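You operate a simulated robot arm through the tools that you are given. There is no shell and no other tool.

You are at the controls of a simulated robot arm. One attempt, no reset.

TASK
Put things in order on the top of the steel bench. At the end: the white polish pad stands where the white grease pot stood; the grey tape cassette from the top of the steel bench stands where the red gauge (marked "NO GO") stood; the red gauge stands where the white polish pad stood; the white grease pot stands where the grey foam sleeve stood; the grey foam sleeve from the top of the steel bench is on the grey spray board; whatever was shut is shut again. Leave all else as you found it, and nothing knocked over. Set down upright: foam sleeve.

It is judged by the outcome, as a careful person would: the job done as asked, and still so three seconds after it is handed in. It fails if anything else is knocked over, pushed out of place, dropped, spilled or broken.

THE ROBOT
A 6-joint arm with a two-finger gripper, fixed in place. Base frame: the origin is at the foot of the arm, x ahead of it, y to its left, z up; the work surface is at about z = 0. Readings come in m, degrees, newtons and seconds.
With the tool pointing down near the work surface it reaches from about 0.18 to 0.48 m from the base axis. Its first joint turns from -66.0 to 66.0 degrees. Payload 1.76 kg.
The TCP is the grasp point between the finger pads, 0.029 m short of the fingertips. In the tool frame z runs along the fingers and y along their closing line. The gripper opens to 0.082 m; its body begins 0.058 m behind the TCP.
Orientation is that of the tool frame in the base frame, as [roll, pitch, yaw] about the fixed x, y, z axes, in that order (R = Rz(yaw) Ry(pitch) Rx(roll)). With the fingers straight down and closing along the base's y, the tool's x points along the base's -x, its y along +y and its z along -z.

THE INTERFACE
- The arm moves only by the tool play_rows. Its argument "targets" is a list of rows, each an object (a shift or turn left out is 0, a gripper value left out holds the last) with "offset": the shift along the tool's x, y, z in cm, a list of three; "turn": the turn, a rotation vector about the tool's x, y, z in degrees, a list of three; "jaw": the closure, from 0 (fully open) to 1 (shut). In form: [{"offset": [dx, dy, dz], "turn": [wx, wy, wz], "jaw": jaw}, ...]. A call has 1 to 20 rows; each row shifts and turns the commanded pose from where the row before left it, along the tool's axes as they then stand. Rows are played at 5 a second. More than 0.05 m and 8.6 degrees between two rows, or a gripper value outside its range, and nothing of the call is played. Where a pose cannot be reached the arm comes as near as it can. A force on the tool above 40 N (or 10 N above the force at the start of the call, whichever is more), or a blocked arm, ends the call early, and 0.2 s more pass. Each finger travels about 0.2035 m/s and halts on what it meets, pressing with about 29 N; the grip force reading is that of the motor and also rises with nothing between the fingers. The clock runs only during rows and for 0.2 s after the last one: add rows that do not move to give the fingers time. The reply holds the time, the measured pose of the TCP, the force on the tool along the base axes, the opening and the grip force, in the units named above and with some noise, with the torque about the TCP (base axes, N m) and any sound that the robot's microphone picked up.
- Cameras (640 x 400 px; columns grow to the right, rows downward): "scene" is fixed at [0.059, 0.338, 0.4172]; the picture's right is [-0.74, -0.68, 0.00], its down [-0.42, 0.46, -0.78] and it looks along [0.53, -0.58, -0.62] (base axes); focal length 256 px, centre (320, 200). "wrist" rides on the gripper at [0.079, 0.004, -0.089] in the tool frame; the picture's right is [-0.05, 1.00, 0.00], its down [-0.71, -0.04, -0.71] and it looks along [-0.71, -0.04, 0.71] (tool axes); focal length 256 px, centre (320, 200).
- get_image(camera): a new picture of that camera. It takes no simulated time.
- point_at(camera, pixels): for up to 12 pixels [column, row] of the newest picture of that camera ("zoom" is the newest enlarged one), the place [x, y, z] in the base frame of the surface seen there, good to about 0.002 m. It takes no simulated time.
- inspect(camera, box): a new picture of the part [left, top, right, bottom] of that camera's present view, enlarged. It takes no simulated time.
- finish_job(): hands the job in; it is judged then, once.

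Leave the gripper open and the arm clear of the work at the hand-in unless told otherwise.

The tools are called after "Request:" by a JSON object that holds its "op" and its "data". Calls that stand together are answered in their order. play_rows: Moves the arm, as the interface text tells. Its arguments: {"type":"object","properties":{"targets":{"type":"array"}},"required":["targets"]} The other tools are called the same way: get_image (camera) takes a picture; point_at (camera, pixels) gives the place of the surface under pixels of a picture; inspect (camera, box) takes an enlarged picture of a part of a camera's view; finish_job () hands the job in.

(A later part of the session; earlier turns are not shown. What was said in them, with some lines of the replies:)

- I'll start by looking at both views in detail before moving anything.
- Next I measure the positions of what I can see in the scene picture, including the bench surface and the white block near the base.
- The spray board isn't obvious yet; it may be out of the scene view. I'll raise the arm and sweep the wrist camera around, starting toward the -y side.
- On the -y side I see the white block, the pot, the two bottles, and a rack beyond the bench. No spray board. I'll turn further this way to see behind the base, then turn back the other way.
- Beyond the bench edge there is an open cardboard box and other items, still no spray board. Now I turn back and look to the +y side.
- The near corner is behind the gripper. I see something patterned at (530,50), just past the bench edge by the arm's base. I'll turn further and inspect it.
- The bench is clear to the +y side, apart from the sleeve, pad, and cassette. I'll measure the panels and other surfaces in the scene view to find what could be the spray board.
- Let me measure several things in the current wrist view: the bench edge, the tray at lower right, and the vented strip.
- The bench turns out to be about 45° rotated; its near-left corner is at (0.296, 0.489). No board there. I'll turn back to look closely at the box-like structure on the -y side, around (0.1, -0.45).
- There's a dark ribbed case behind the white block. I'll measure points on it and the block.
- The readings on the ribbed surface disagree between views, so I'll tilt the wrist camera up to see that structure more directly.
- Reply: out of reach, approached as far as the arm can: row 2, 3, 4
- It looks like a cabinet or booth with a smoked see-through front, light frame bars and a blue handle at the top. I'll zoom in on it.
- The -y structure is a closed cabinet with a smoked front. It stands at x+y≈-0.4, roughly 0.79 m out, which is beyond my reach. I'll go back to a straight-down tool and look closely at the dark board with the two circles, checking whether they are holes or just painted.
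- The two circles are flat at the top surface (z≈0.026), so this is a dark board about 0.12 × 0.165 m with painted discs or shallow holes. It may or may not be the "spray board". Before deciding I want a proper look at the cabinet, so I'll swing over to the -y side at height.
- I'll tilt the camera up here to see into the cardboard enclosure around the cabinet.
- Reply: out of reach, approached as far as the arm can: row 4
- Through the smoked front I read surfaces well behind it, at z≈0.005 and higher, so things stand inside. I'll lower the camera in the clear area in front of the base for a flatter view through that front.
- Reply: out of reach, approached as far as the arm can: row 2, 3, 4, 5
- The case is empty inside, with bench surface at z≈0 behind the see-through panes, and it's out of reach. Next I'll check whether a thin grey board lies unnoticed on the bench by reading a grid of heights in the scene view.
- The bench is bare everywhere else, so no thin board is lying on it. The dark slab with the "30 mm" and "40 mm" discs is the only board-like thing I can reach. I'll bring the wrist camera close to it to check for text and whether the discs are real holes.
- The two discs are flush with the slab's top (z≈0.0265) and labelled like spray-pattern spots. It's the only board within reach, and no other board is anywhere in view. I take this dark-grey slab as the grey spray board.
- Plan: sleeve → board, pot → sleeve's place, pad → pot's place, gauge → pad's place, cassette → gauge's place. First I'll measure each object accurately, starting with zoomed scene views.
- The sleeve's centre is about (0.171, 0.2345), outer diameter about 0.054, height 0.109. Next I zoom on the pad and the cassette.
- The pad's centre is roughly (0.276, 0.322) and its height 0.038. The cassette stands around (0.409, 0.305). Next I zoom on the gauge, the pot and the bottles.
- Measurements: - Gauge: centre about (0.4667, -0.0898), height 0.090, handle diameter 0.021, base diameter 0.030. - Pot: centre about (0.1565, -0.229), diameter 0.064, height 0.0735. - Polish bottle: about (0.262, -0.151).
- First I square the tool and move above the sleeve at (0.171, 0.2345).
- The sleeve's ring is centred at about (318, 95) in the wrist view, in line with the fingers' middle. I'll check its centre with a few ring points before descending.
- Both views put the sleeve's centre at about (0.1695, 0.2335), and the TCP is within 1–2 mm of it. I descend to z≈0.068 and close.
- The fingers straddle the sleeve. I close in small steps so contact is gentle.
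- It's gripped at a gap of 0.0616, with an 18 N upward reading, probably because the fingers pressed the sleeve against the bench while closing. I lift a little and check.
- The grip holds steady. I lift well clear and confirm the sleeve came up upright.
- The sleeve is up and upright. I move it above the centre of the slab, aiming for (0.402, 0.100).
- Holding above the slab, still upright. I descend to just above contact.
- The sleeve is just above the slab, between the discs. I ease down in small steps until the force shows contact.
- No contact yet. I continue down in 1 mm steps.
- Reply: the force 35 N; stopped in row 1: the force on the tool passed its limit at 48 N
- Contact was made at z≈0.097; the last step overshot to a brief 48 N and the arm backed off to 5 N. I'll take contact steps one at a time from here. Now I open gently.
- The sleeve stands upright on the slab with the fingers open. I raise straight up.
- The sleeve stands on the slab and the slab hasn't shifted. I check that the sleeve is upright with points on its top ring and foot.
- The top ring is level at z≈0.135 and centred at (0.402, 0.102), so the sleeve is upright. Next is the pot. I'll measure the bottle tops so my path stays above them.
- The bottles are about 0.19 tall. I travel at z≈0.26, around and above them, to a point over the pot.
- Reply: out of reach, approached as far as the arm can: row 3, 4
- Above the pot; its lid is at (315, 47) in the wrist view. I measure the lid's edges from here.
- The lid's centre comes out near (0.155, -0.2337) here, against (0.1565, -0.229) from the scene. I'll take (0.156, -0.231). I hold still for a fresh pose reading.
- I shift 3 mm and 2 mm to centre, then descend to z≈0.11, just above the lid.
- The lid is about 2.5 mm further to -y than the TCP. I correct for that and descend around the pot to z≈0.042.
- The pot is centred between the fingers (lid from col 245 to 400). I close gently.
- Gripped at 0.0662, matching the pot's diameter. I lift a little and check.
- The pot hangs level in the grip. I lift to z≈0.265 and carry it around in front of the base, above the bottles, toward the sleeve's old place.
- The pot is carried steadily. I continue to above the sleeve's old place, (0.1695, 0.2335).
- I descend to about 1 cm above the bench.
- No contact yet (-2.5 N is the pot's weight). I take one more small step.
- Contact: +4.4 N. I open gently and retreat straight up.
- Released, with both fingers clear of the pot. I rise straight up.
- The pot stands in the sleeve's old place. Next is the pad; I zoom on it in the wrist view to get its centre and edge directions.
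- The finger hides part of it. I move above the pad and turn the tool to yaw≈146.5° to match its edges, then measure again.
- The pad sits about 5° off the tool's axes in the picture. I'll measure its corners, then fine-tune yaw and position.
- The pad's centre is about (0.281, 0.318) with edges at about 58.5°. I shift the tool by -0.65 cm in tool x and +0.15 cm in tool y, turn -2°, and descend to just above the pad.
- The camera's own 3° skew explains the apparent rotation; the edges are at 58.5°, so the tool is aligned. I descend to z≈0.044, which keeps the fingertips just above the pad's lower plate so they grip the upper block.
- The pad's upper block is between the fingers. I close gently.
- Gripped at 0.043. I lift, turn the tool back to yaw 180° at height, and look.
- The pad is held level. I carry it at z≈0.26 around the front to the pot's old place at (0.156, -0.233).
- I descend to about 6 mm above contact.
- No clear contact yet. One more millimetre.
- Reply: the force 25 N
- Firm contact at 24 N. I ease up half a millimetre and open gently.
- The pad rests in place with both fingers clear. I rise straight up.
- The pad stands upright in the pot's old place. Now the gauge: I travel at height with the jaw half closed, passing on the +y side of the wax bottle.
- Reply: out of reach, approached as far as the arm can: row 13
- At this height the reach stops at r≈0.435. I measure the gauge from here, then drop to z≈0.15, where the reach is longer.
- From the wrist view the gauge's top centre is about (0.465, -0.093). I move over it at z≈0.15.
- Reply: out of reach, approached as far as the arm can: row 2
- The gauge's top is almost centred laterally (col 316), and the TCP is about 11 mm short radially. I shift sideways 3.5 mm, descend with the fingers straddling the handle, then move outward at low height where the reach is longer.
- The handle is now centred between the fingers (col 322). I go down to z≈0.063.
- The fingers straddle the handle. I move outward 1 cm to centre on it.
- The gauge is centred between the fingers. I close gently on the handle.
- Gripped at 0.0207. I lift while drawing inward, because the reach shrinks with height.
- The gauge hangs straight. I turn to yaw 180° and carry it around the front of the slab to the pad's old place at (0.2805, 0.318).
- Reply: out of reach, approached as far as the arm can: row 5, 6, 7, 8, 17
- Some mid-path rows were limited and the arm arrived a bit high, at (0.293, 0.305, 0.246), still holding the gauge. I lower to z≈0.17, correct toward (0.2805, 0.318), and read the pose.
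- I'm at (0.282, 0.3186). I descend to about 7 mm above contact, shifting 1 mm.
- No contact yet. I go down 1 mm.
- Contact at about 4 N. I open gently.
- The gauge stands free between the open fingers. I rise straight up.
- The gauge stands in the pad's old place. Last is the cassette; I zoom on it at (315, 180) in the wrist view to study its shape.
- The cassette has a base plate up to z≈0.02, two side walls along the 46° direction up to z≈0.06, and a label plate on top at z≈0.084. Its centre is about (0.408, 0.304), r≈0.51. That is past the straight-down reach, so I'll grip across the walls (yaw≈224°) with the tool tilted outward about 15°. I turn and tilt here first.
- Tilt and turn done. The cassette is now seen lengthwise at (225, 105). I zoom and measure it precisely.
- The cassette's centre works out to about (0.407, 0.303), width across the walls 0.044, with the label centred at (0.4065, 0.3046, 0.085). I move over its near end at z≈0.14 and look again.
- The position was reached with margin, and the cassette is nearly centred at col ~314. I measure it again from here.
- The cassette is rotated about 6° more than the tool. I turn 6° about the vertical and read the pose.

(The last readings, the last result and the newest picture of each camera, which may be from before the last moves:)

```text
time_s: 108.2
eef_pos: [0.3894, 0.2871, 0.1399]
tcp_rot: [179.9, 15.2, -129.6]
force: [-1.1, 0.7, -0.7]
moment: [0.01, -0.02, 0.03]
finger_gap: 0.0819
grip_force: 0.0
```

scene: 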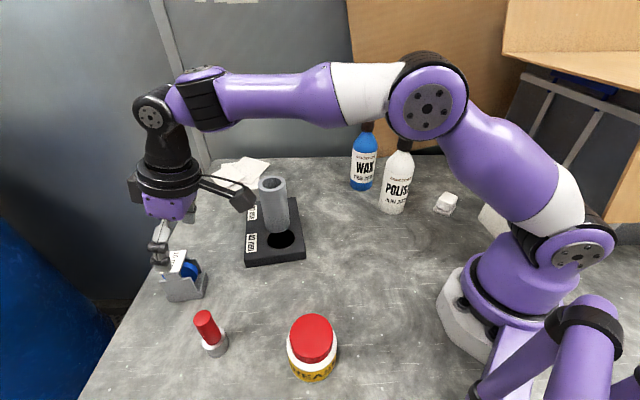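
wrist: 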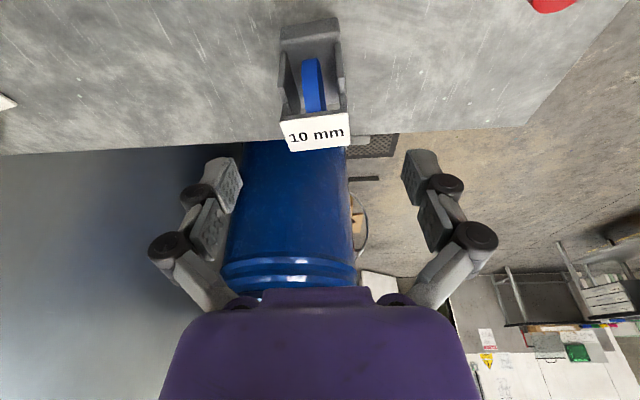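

Aligned now; the walls' middle is about 4–5 mm to the tool's -y side. I shift laterally and move outward over the cassette's centre at the same height.

Request:
{"op": "play_rows", "data": {"targets": [{"offset": [0, -0.45, 0]}, {"offset": [-1.13, 0, 0.31]}, {"offset": [-1.14, 0, 0.31]}, {"offset": [0, 0, 0]}, {"offset": [0, 0, 0]}]}}

Request:
{"op": "get_image", "data": {"camera": "wrist"}}

Request:
{"op": "get_image", "data": {"camera": "scene"}}

```text
time_s: 109.4
eef_pos: [0.407, 0.3029, 0.1389]
tcp_rot: [179.9, 15.2, -129.6]
force: [-0.5, 0.9, -0.8]
moment: [0.0, -0.03, 0.04]
finger_gap: 0.0819
grip_force: 0.0
```

```text
taken
```

wrist: 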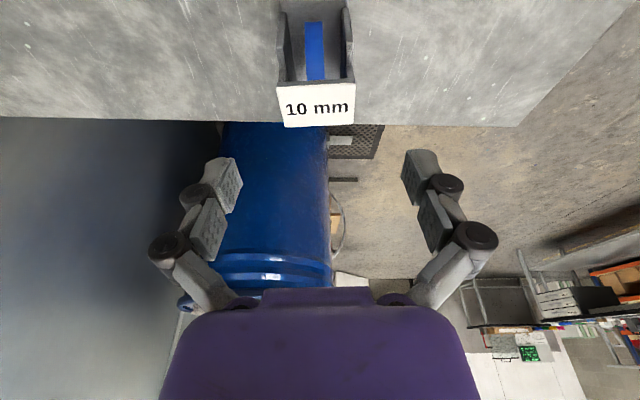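

```text
taken
```

scene: 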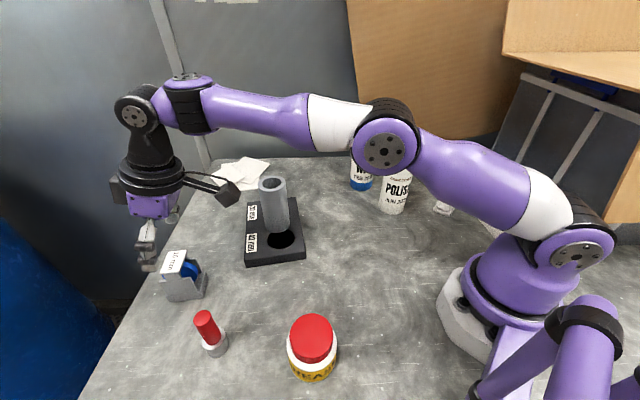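

The TCP is over the centre (0.407, 0.303), with the label at col 316. I descend halfway and check.

Request:
{"op": "play_rows", "data": {"targets": [{"offset": [0.655, -0.2, 2.41]}, {"offset": [0.655, 0, 2.41]}, {"offset": [0, 0, 0]}]}}

Request:
{"op": "get_image", "data": {"camera": "wrist"}}

Request:
{"op": "inspect", "data": {"camera": "scene", "box": [90, 150, 270, 320]}}

```text
time_s: 110.2
eef_pos: [0.4099, 0.3015, 0.0876]
tcp_rot: [179.9, 15.3, -129.6]
force: [-0.3, 0.3, -0.6]
moment: [0.0, 0.01, 0.02]
finger_gap: 0.0821
grip_force: 0.0
```

```text
taken
```

wrist: 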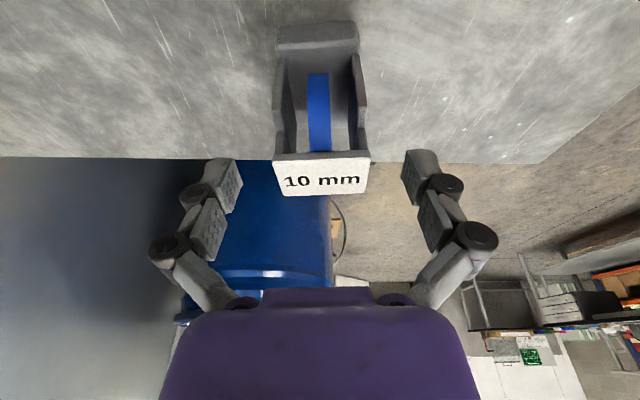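

```text
2.35 times, centred on (180, 235) of scene
```

zoom: 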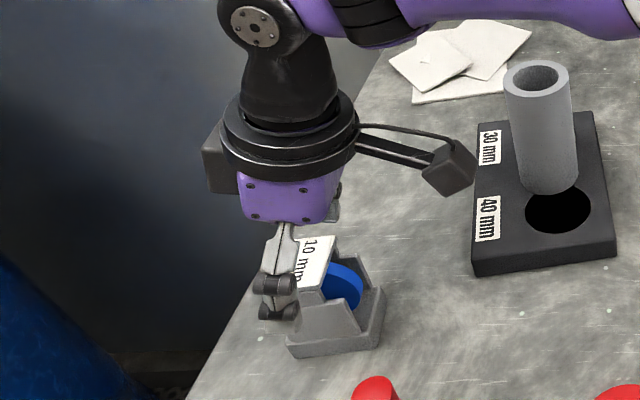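

Centred (label from col 272 to 370), fingers clear on both sides. I continue down to z≈0.045.

Request:
{"op": "play_rows", "data": {"targets": [{"offset": [0.58, 0, 2.12]}, {"offset": [0.5, 0, 1.88]}, {"offset": [0, 0, 0]}]}}

Request:
{"op": "get_image", "data": {"camera": "wrist"}}

Request:
{"op": "inspect", "data": {"camera": "scene", "box": [90, 180, 270, 330]}}

```text
time_s: 111.0
eef_pos: [0.4094, 0.301, 0.0468]
tcp_rot: [179.9, 15.3, -129.6]
force: [-1.2, 0.7, -0.3]
moment: [-0.01, -0.03, -0.03]
finger_gap: 0.0819
grip_force: 0.1
```

```text
taken
```

wrist: 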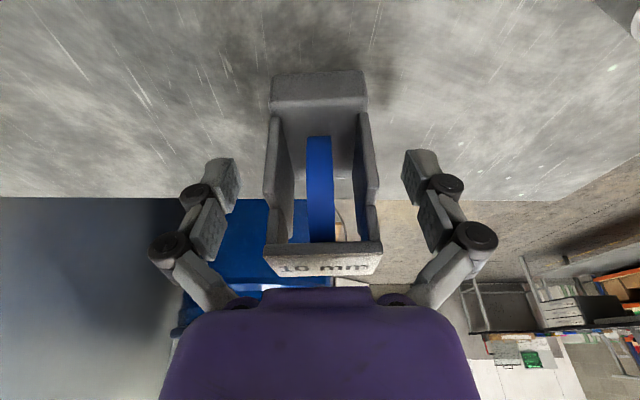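

```text
2.67 times, centred on (180, 255) of scene
```

zoom: 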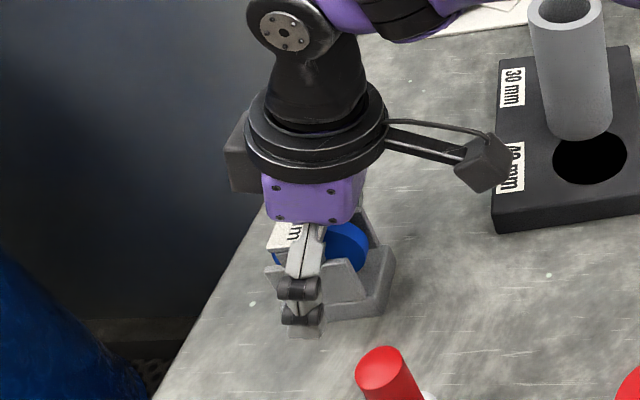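

The fingers are on both sides of the walls, centred (walls from col 265 to 380), with the label clear of the palm. I close gently.

Request:
{"op": "play_rows", "data": {"targets": [{"jaw": 0.2}, {"jaw": 0.35}, {"jaw": 0.45}, {"jaw": 0.55}, {"jaw": 0.7}, {"jaw": 0.7}]}}

Request:
{"op": "get_image", "data": {"camera": "wrist"}}

Request:
{"op": "inspect", "data": {"camera": "scene", "box": [90, 180, 270, 330]}}

```text
time_s: 112.4
eef_pos: [0.41, 0.3018, 0.0464]
tcp_rot: [179.9, 15.3, -129.5]
force: [-1.0, -1.1, 3.7]
moment: [-0.03, 0.07, 0.01]
finger_gap: 0.0431
grip_force: 29.3
```

```text
taken
```

wrist: 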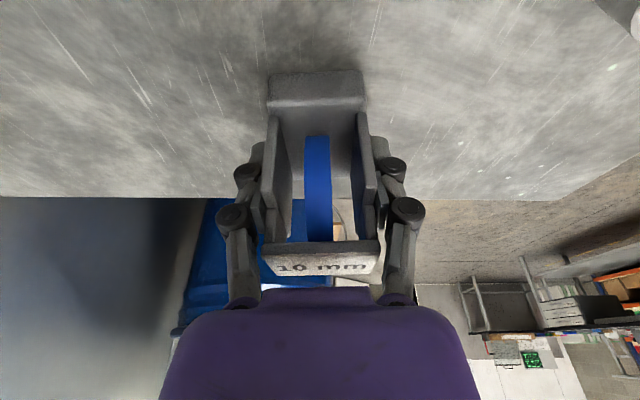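

```text
2.67 times, centred on (180, 255) of scene
```

zoom: 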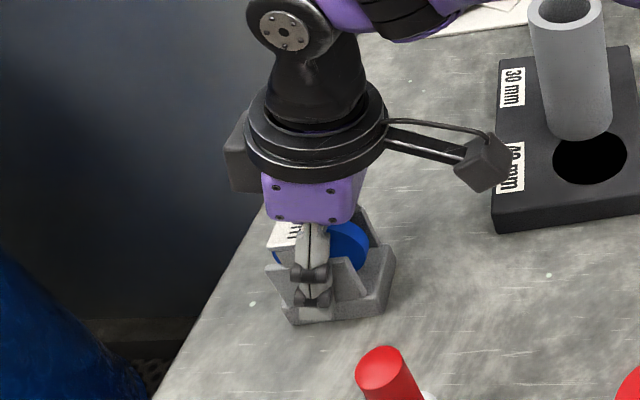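

A firm grip at 0.043 near the walls' middle. I lift a little and check that it stays level.

Request:
{"op": "play_rows", "data": {"targets": [{"offset": [-0.13, 0, -0.48]}, {"offset": [-0.26, 0, -0.97]}, {"offset": [-0.26, 0, -0.97]}, {"offset": [0, 0, 0]}]}}

Request:
{"op": "get_image", "data": {"camera": "wrist"}}

Request:
{"op": "inspect", "data": {"camera": "scene", "box": [90, 180, 270, 330]}}

```text
time_s: 113.4
eef_pos: [0.4097, 0.3015, 0.0718]
tcp_rot: [179.9, 15.3, -129.6]
force: [0.1, -0.5, -1.2]
moment: [-0.01, 0.01, 0.03]
finger_gap: 0.0435
grip_force: 29.5
```

```text
taken
```

wrist: 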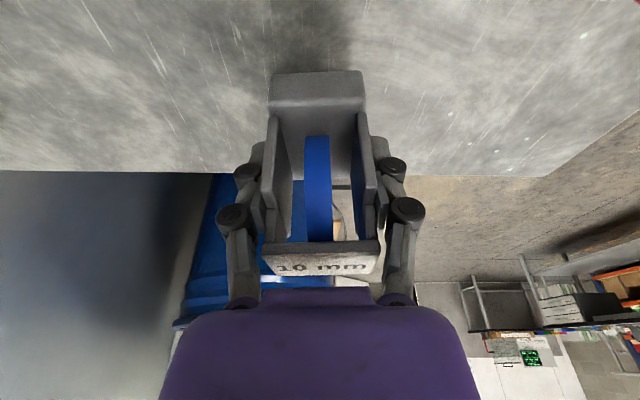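

```text
2.67 times, centred on (180, 255) of scene
```

zoom: 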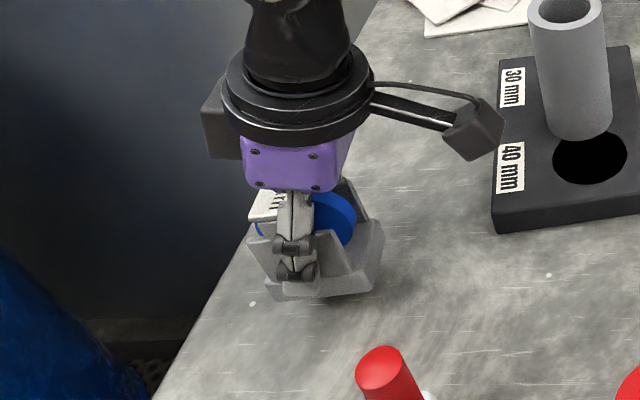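

It stays level. I raise it and draw inward to about (0.36, 0.25, 0.20), clear of the gauge and the sleeve.

Request:
{"op": "play_rows", "data": {"targets": [{"offset": [0.71, 0.19, -2.475]}, {"offset": [0.71, 0.19, -2.475]}, {"offset": [0.71, 0.19, -2.475]}, {"offset": [0.71, 0.19, -2.475]}, {"offset": [0.335, -0.095, -2.165]}, {"offset": [0.335, -0.095, -2.165]}, {"offset": [0, 0, 0]}]}}

Request:
{"op": "get_image", "data": {"camera": "scene"}}

Request:
{"op": "get_image", "data": {"camera": "wrist"}}

```text
time_s: 115.0
eef_pos: [0.3586, 0.2501, 0.2023]
tcp_rot: [179.9, 15.2, -129.5]
force: [0.0, -0.5, -1.8]
moment: [-0.04, -0.04, 0.05]
finger_gap: 0.0433
grip_force: 28.7
```

```text
taken
```

scene: 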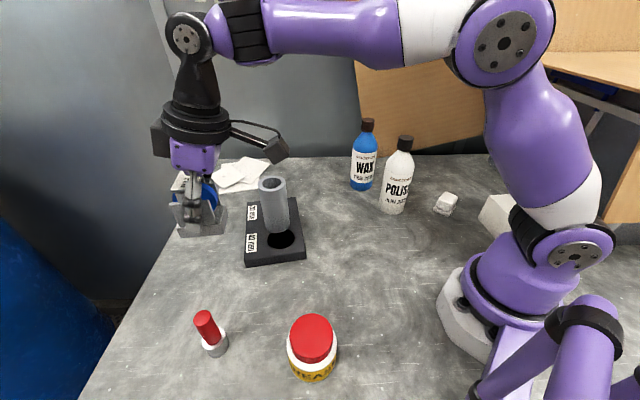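

```text
taken
```

wrist: 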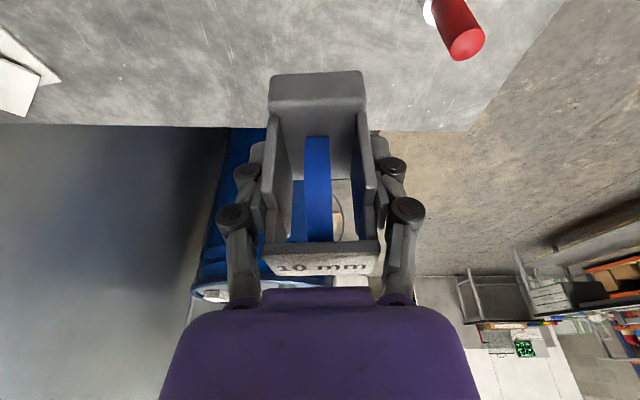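

Clear and level. I rotate about the vertical by -75°, to tool yaw≈155°, so the camera arm will stay away from the wax bottle when placing.

Request:
{"op": "play_rows", "data": {"targets": [{"turn": [2.21, 0, 8.08]}, {"turn": [2.21, 0, 8.08]}, {"turn": [2.21, 0, 8.08]}, {"turn": [2.21, 0, 8.08]}, {"turn": [2.21, 0, 8.08]}, {"turn": [2.21, 0, 8.08]}, {"turn": [2.21, 0, 8.08]}, {"turn": [2.21, 0, 8.08]}, {"turn": [2.21, 0, 8.08]}, {"offset": [0, 0, 0]}]}}

Request:
{"op": "get_image", "data": {"camera": "scene"}}

```text
time_s: 117.2
eef_pos: [0.3355, 0.2534, 0.186]
tcp_rot: [179.9, 15.3, 154.9]
force: [0.0, -0.5, -1.3]
moment: [-0.03, 0.02, -0.01]
finger_gap: 0.0434
grip_force: 29.3
out of reach, approached as far as the arm can: row 8, 9
```

```text
taken
```

scene: 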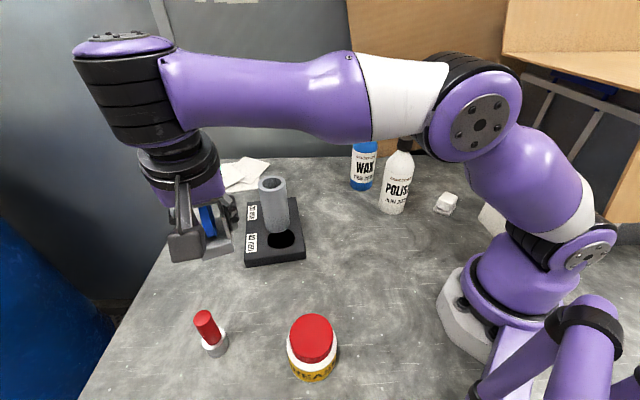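

The turn is done; the arm shifted itself slightly to (0.336, 0.253, 0.186). I carry it around the inner side of the slab at z≈0.215.

Request:
{"op": "play_rows", "data": {"targets": [{"offset": [-0.974, -2.548, -0.334]}, {"offset": [-0.974, -2.548, -0.334]}, {"offset": [-0.974, -2.548, -0.334]}, {"offset": [-0.974, -2.548, -0.334]}, {"offset": [-0.974, -2.548, -0.334]}, {"offset": [0, 0, 0]}]}}

Request:
{"op": "get_image", "data": {"camera": "scene"}}

```text
time_s: 118.6
eef_pos: [0.3198, 0.122, 0.2139]
tcp_rot: [180.0, 15.1, 155.2]
force: [0.1, 0.0, -1.7]
moment: [-0.01, -0.01, -0.02]
finger_gap: 0.0435
grip_force: 29.0
```

```text
taken
```

scene: 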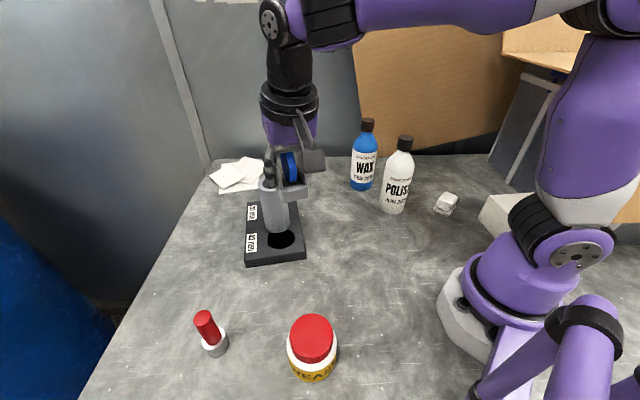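

All clear. I continue past the slab toward (0.40, -0.07, 0.205).

Request:
{"op": "play_rows", "data": {"targets": [{"offset": [-1.665, -2.505, 0.455]}, {"offset": [-1.665, -2.505, 0.455]}, {"offset": [-1.665, -2.505, 0.455]}, {"offset": [-1.665, -2.505, 0.455]}, {"offset": [0, 0, 0]}]}}

Request:
{"op": "get_image", "data": {"camera": "scene"}}

```text
time_s: 119.8
eef_pos: [0.3399, -0.0003, 0.2149]
tcp_rot: [-180.0, 15.2, 155.1]
force: [-0.2, 0.3, -1.3]
moment: [0.04, -0.02, -0.01]
finger_gap: 0.0433
grip_force: 28.9
```

```text
taken
```

scene: 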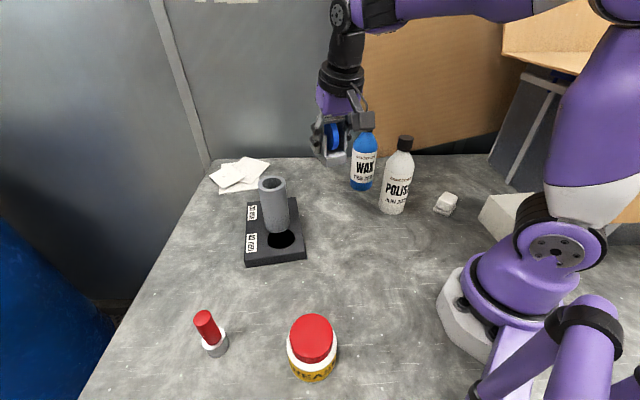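

Request:
{"op": "play_rows", "data": {"targets": [{"offset": [-2.58, -0.89, 1.22]}, {"offset": [-2.58, -0.89, 1.22]}, {"offset": [-2.58, -0.89, 1.22]}, {"offset": [0, 0, 0]}]}}

Request:
{"op": "get_image", "data": {"camera": "scene"}}

Request:
{"op": "get_image", "data": {"camera": "wrist"}}

```text
time_s: 120.8
eef_pos: [0.4066, -0.0565, 0.1983]
tcp_rot: [180.0, 15.1, 155.0]
force: [-0.4, 0.1, -1.2]
moment: [0.02, 0.01, 0.03]
finger_gap: 0.0435
grip_force: 29.6
```

```text
taken
```

scene: 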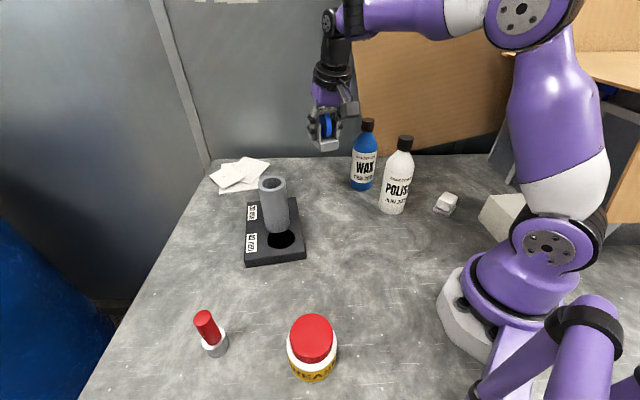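

```text
taken
```

wrist: 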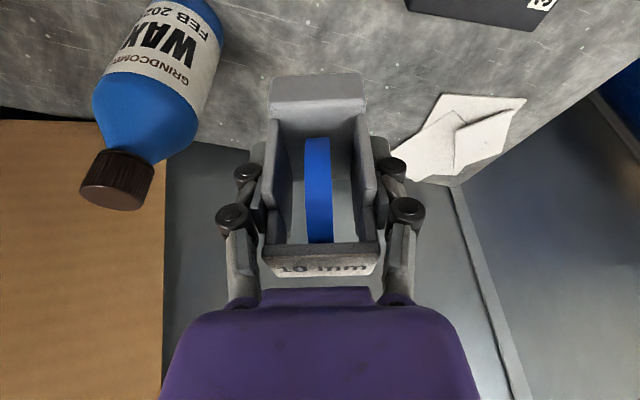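

I move out and down to above the gauge's old place, (0.465, -0.0915), at z≈0.13.

Request:
{"op": "play_rows", "data": {"targets": [{"offset": [-1.185, -0.173, 2.09]}, {"offset": [-1.185, -0.173, 2.09]}, {"offset": [-1.185, -0.173, 2.09]}, {"offset": [-1.185, -0.173, 2.09]}, {"offset": [0, 0, 0]}, {"offset": [0, 0, 0]}]}}

Request:
{"op": "get_image", "data": {"camera": "scene"}}

Request:
{"op": "get_image", "data": {"camera": "wrist"}}

```text
time_s: 122.2
eef_pos: [0.4641, -0.094, 0.1298]
tcp_rot: [180.0, 15.3, 154.9]
force: [-0.2, -0.4, -1.9]
moment: [-0.01, 0.0, -0.03]
finger_gap: 0.0432
grip_force: 29.1
```

```text
taken
```

scene: 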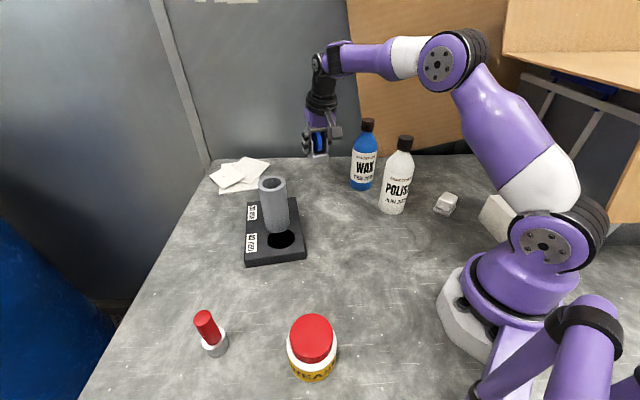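

```text
taken
```

wrist: 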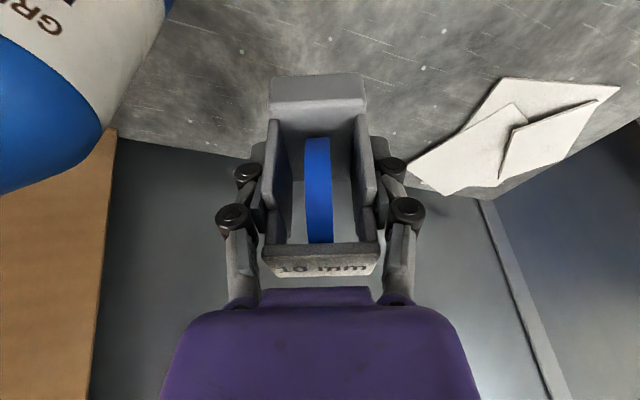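

At (0.464, -0.094). I descend straight down to about 8 mm above contact, with a 2 mm y correction.

Request:
{"op": "play_rows", "data": {"targets": [{"offset": [0.74, 0.18, 2.41]}, {"offset": [0.66, 0, 2.41]}, {"offset": [0.66, 0, 2.41]}, {"offset": [0, 0, 0]}]}}

Request:
{"op": "inspect", "data": {"camera": "scene", "box": [260, 80, 420, 220]}}

Request:
{"op": "get_image", "data": {"camera": "wrist"}}

```text
time_s: 123.2
eef_pos: [0.4637, -0.0926, 0.056]
tcp_rot: [180.0, 15.2, 154.9]
force: [-0.5, 0.2, -2.0]
moment: [-0.02, -0.03, -0.01]
finger_gap: 0.0433
grip_force: 29.0
```

```text
2.86 times, centred on (340, 150) of scene
```

zoom: 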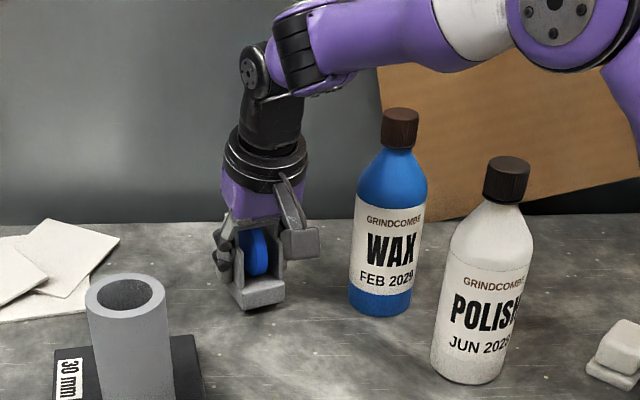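

```text
taken
```

wrist: 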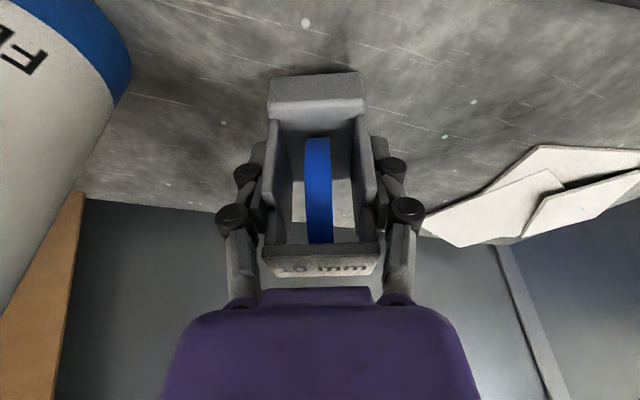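

Just above the bench. I ease down 8 mm and watch the force.

Request:
{"op": "play_rows", "data": {"targets": [{"offset": [0.13, 0, 0.48]}, {"offset": [0.08, 0, 0.29]}, {"offset": [0, 0, 0]}]}}

```text
time_s: 124.0
eef_pos: [0.4642, -0.0922, 0.05]
tcp_rot: [179.9, 15.2, 154.9]
force: [-0.2, 0.1, -0.5]
moment: [-0.02, -0.03, 0.03]
finger_gap: 0.0436
grip_force: 29.1
```

Request:
{"op": "play_rows", "data": {"targets": [{"offset": [0.026, 0, 0.097]}, {"offset": [0, 0, 0]}]}}

```text
time_s: 124.6
eef_pos: [0.4645, -0.0915, 0.0463]
tcp_rot: [180.0, 15.2, 155.0]
force: [0.1, -0.1, -1.3]
moment: [-0.02, 0.02, -0.01]
finger_gap: 0.0435
grip_force: 29.1
```

Request:
{"op": "play_rows", "data": {"targets": [{"offset": [0.026, 0, 0.097]}, {"offset": [0, 0, 0]}]}}

```text
time_s: 125.2
eef_pos: [0.464, -0.0912, 0.0459]
tcp_rot: [180.0, 15.2, 155.1]
force: [-0.8, 0.8, -1.5]
moment: [0.0, 0.0, 0.0]
finger_gap: 0.0433
grip_force: 28.3
```

Request:
{"op": "play_rows", "data": {"targets": [{"offset": [0.026, 0, 0.097]}, {"offset": [0, 0, 0]}]}}

```text
time_s: 125.8
eef_pos: [0.4644, -0.0912, 0.0454]
tcp_rot: [179.9, 15.3, 155.1]
force: [-1.5, -0.9, 5.5]
moment: [0.01, -0.12, -0.08]
finger_gap: 0.0432
grip_force: 29.0
```

Contact at 5.5 N. I open gently to a moderate gap.

Request:
{"op": "play_rows", "data": {"targets": [{"jaw": 0.45}, {"jaw": 0.4}, {"jaw": 0.33}, {"jaw": 0.25}, {"jaw": 0.22}, {"jaw": 0.22}]}}

Request:
{"op": "get_image", "data": {"camera": "wrist"}}

Request:
{"op": "inspect", "data": {"camera": "scene", "box": [260, 80, 420, 220]}}

```text
time_s: 127.2
eef_pos: [0.4643, -0.0901, 0.0459]
tcp_rot: [-180.0, 15.3, 155.1]
force: [1.5, 0.1, 0.1]
moment: [0.02, 0.02, 0.0]
finger_gap: 0.0641
grip_force: 0.0
```

```text
taken
```

wrist: 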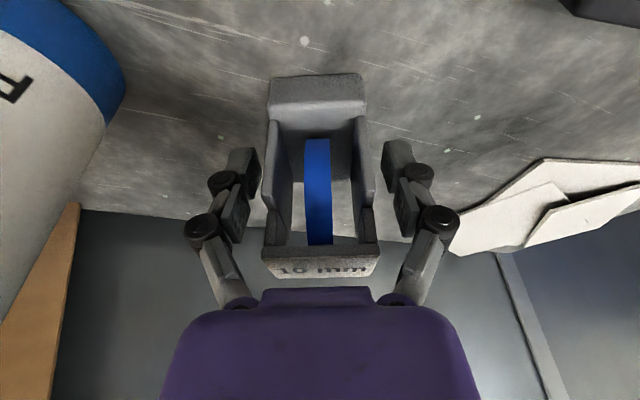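

```text
2.86 times, centred on (340, 150) of scene
```

zoom: 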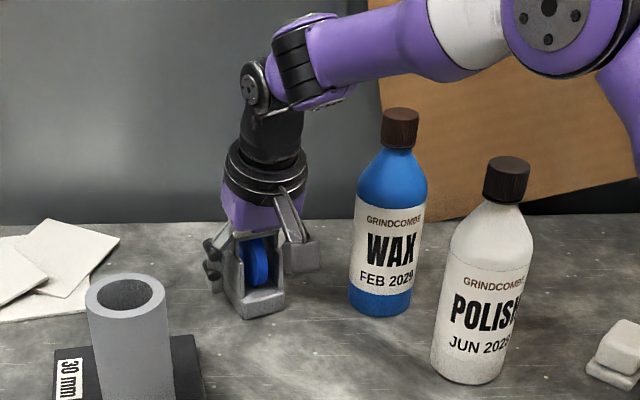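

Released; the cassette stands with clearance on both sides. I rise straight up.

Request:
{"op": "play_rows", "data": {"targets": [{"offset": [-0.395, 0, -1.45]}, {"offset": [-0.66, 0, -2.41]}, {"offset": [-0.66, 0, -2.41]}, {"offset": [-0.66, 0, -2.41]}, {"offset": [-0.53, 0, -1.93]}, {"offset": [0, 0, 0]}]}}

Request:
{"op": "get_image", "data": {"camera": "scene"}}

Request:
{"op": "get_image", "data": {"camera": "wrist"}}

```text
time_s: 128.6
eef_pos: [0.4638, -0.0912, 0.1541]
tcp_rot: [179.9, 15.2, 155.0]
force: [-0.4, 1.0, 0.1]
moment: [-0.01, 0.0, -0.04]
finger_gap: 0.0637
grip_force: 0.1
```

```text
taken
```

scene: 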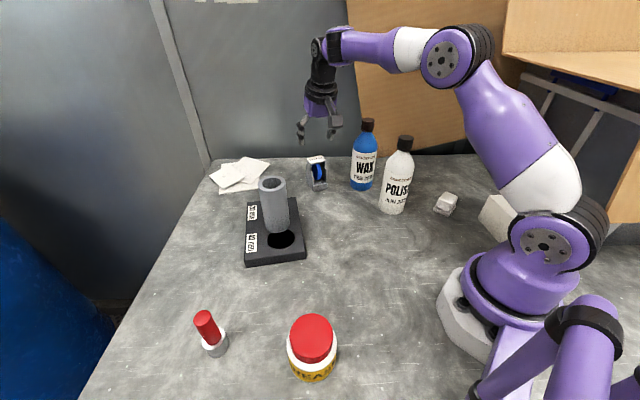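

```text
taken
```

wrist: 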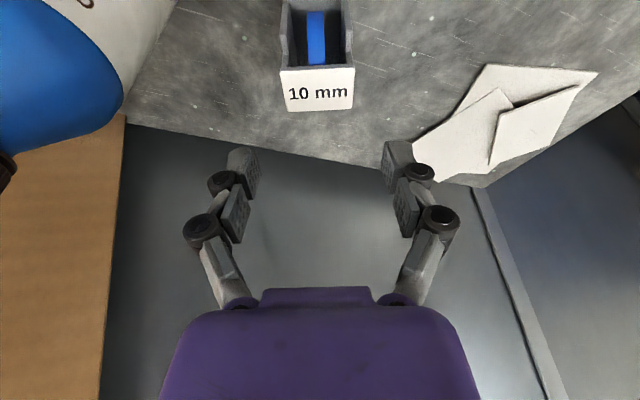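

All items are placed. I back the arm up and inward to a clear pose, level the tool and open the gripper fully.

Request:
{"op": "play_rows", "data": {"targets": [{"offset": [0.8, 0.14, -3.2]}, {"offset": [1.6, 0.285, -3.03]}, {"offset": [1.6, 0.285, -3.03]}, {"offset": [1.6, 0.285, -3.03]}, {"turn": [0, 7.6, 0]}, {"turn": [0, 7.6, 0]}, {"offset": [3, 0, 0], "jaw": 0.1}, {"offset": [3, 0, 0], "jaw": 0.0}, {"offset": [3, 0, 0]}, {"offset": [0, 0, 0]}]}}

Request:
{"op": "get_image", "data": {"camera": "scene"}}

Request:
{"op": "get_image", "data": {"camera": "wrist"}}

```text
time_s: 130.8
eef_pos: [0.2929, 0.0103, 0.2545]
tcp_rot: [-180.0, 0.1, 155.0]
force: [-0.2, 0.0, 0.6]
moment: [0.01, -0.01, 0.0]
finger_gap: 0.0821
grip_force: 0.2
out of reach, approached as far as the arm can: row 5, 6
```

```text
taken
```

scene: 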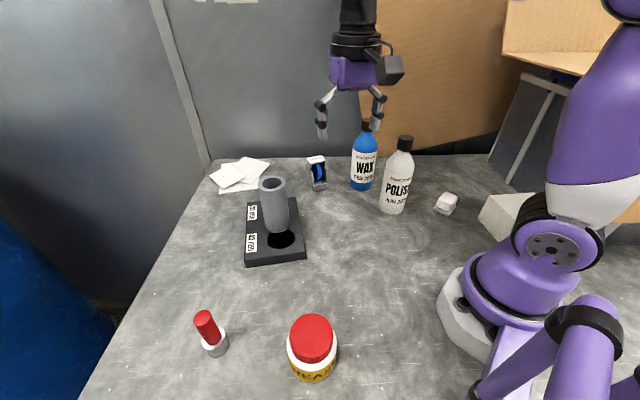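

```text
taken
```

wrist: 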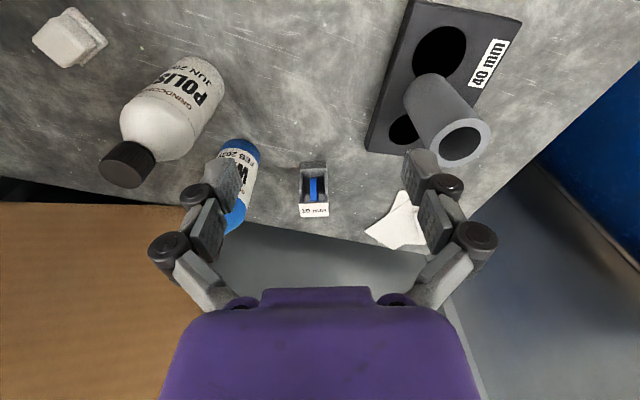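

The arm is clear. Now I verify each item's position with zoomed scene views.

Request:
{"op": "inspect", "data": {"camera": "scene", "box": [180, 300, 250, 365]}}

Request:
{"op": "point_at", "data": {"camera": "zoom", "pixels": [[240, 110], [270, 200], [320, 310], [290, 320], [340, 340], [220, 115], [300, 260]]}}

Request:
{"op": "inspect", "data": {"camera": "scene", "box": [270, 300, 350, 390]}}

Request:
{"op": "point_at", "data": {"camera": "zoom", "pixels": [[240, 120], [400, 120], [330, 70], [330, 190], [320, 130], [320, 360], [250, 240], [420, 230]]}}

Request:
{"op": "inspect", "data": {"camera": "scene", "box": [295, 145, 340, 200]}}

Request:
{"op": "point_at", "data": {"camera": "zoom", "pixels": [[315, 110], [260, 100], [380, 100], [330, 310], [265, 300], [400, 290], [300, 240], [330, 200]]}}

Request:
{"op": "inspect", "data": {"camera": "scene", "box": [420, 170, 480, 230]}}

Request:
{"op": "point_at", "data": {"camera": "zoom", "pixels": [[310, 160], [280, 200], [340, 200], [220, 220], [330, 280], [360, 230], [270, 260]]}}

```text
6.15 times, centred on (215, 332) of scene
```

zoom: 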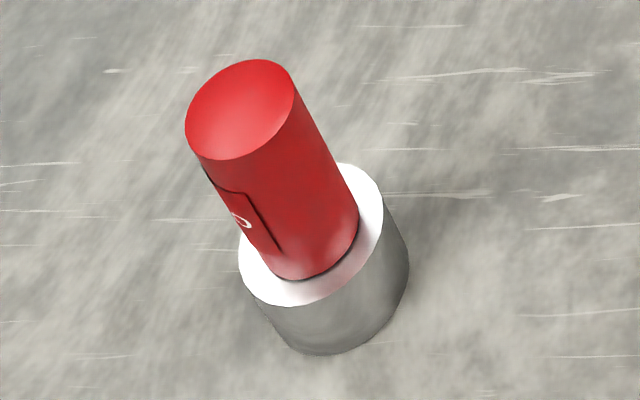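

```text
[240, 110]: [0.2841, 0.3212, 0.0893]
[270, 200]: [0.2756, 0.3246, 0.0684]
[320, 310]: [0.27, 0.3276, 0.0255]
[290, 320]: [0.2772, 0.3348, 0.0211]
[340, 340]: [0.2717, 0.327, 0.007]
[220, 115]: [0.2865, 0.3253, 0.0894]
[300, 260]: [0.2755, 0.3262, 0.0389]
```

```text
4.44 times, centred on (310, 345) of scene
```

zoom: 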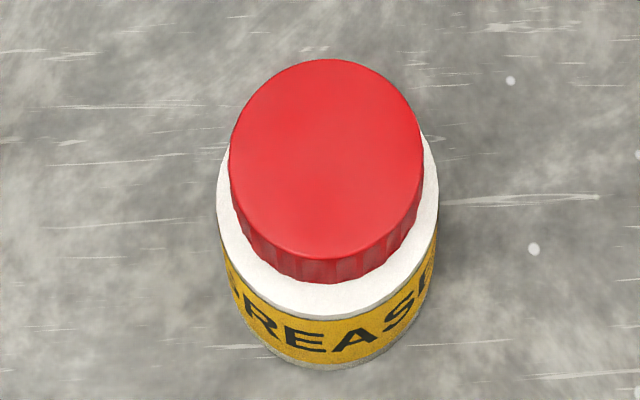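

```text
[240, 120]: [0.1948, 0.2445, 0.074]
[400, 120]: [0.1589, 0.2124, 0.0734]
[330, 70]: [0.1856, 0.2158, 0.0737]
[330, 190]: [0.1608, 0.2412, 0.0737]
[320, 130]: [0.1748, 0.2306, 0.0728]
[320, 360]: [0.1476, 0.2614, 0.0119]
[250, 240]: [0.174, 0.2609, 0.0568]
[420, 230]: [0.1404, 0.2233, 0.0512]
```

```text
7.27 times, centred on (318, 172) of scene
```

zoom: 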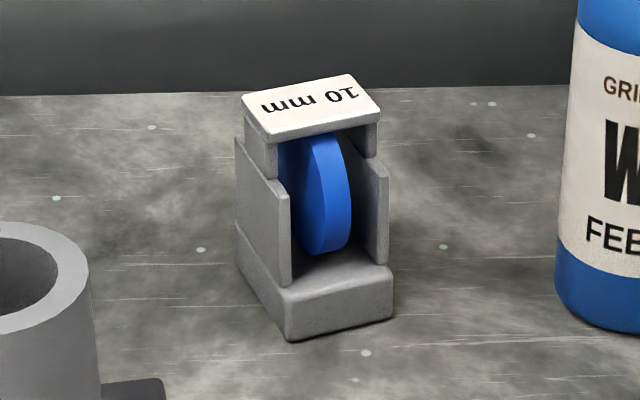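

```text
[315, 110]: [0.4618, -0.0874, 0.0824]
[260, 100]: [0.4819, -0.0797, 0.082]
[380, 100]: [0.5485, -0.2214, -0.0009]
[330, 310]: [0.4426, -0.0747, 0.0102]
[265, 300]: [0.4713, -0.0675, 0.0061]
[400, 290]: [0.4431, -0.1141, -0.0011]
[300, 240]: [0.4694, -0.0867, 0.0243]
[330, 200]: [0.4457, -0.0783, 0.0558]
```

```text
6.67 times, centred on (450, 200) of scene
```

zoom: 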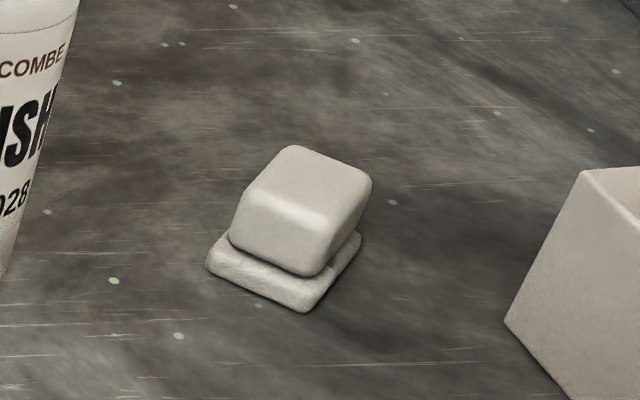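

```text
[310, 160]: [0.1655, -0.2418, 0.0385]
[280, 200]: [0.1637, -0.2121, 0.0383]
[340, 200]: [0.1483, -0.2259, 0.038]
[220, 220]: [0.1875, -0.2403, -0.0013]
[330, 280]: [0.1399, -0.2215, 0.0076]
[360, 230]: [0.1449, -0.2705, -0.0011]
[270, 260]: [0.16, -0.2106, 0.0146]
```

Everything checks out in the scene view:
- The gauge stands at about (0.284, 0.321), in the pad's old place.
- The pot is at about (0.168, 0.235), in the sleeve's old place, with its lid on.
- The cassette is at about (0.463, -0.087), in the gauge's old place.
- The pad is at about (0.159, -0.228), in the pot's old place.
- The sleeve stands upright on the slab.

The bottles, cards, white block and slab are where they were, and nothing was opened. The gripper is open and clear, so I hand the job in.

Request:
{"op": "finish_job", "data": {}}

```text
The job is handed in.
```

I moved all five items to where you asked and handed the job in. One target was a judgement call: I took the dark grey slab marked "30 mm" and "40 mm" to be the grey spray board.

Nothing on the bench is labelled as a spray board. That slab is the only board the arm can reach, and I saw no other grey board. If you meant something else, the foam sleeve is in the wrong place.

| Item | Where it is now | Position (x, y) |
|---|---|---|
| White polish pad | where the grease pot stood | about (0.159, -0.228) |
| Grey tape cassette | where the red gauge stood | about (0.463, -0.087) |
| Red gauge | where the polish pad stood | about (0.284, 0.321) |
| White grease pot, lid on | where the foam sleeve stood | about (0.168, 0.235) |
| Grey foam sleeve, upright | on the dark grey slab | about (0.402, 0.102) |

- **Accuracy:** by the final camera check, each moved item is within about 5 mm of the spot it replaced.
- **Cassette direction:** it is turned about 75° from how it originally faced, because I had to keep the arm clear of the wax bottle.
- **Brief extra force:** setting the sleeve down, the arm pressed to 48 N for a moment before stopping. The sleeve and slab looked undisturbed afterwards.
- **Everything else:** I opened nothing. The bottles, cards, white block and slab look unmoved, and nothing was knocked over. The arm is clear with the gripper open.
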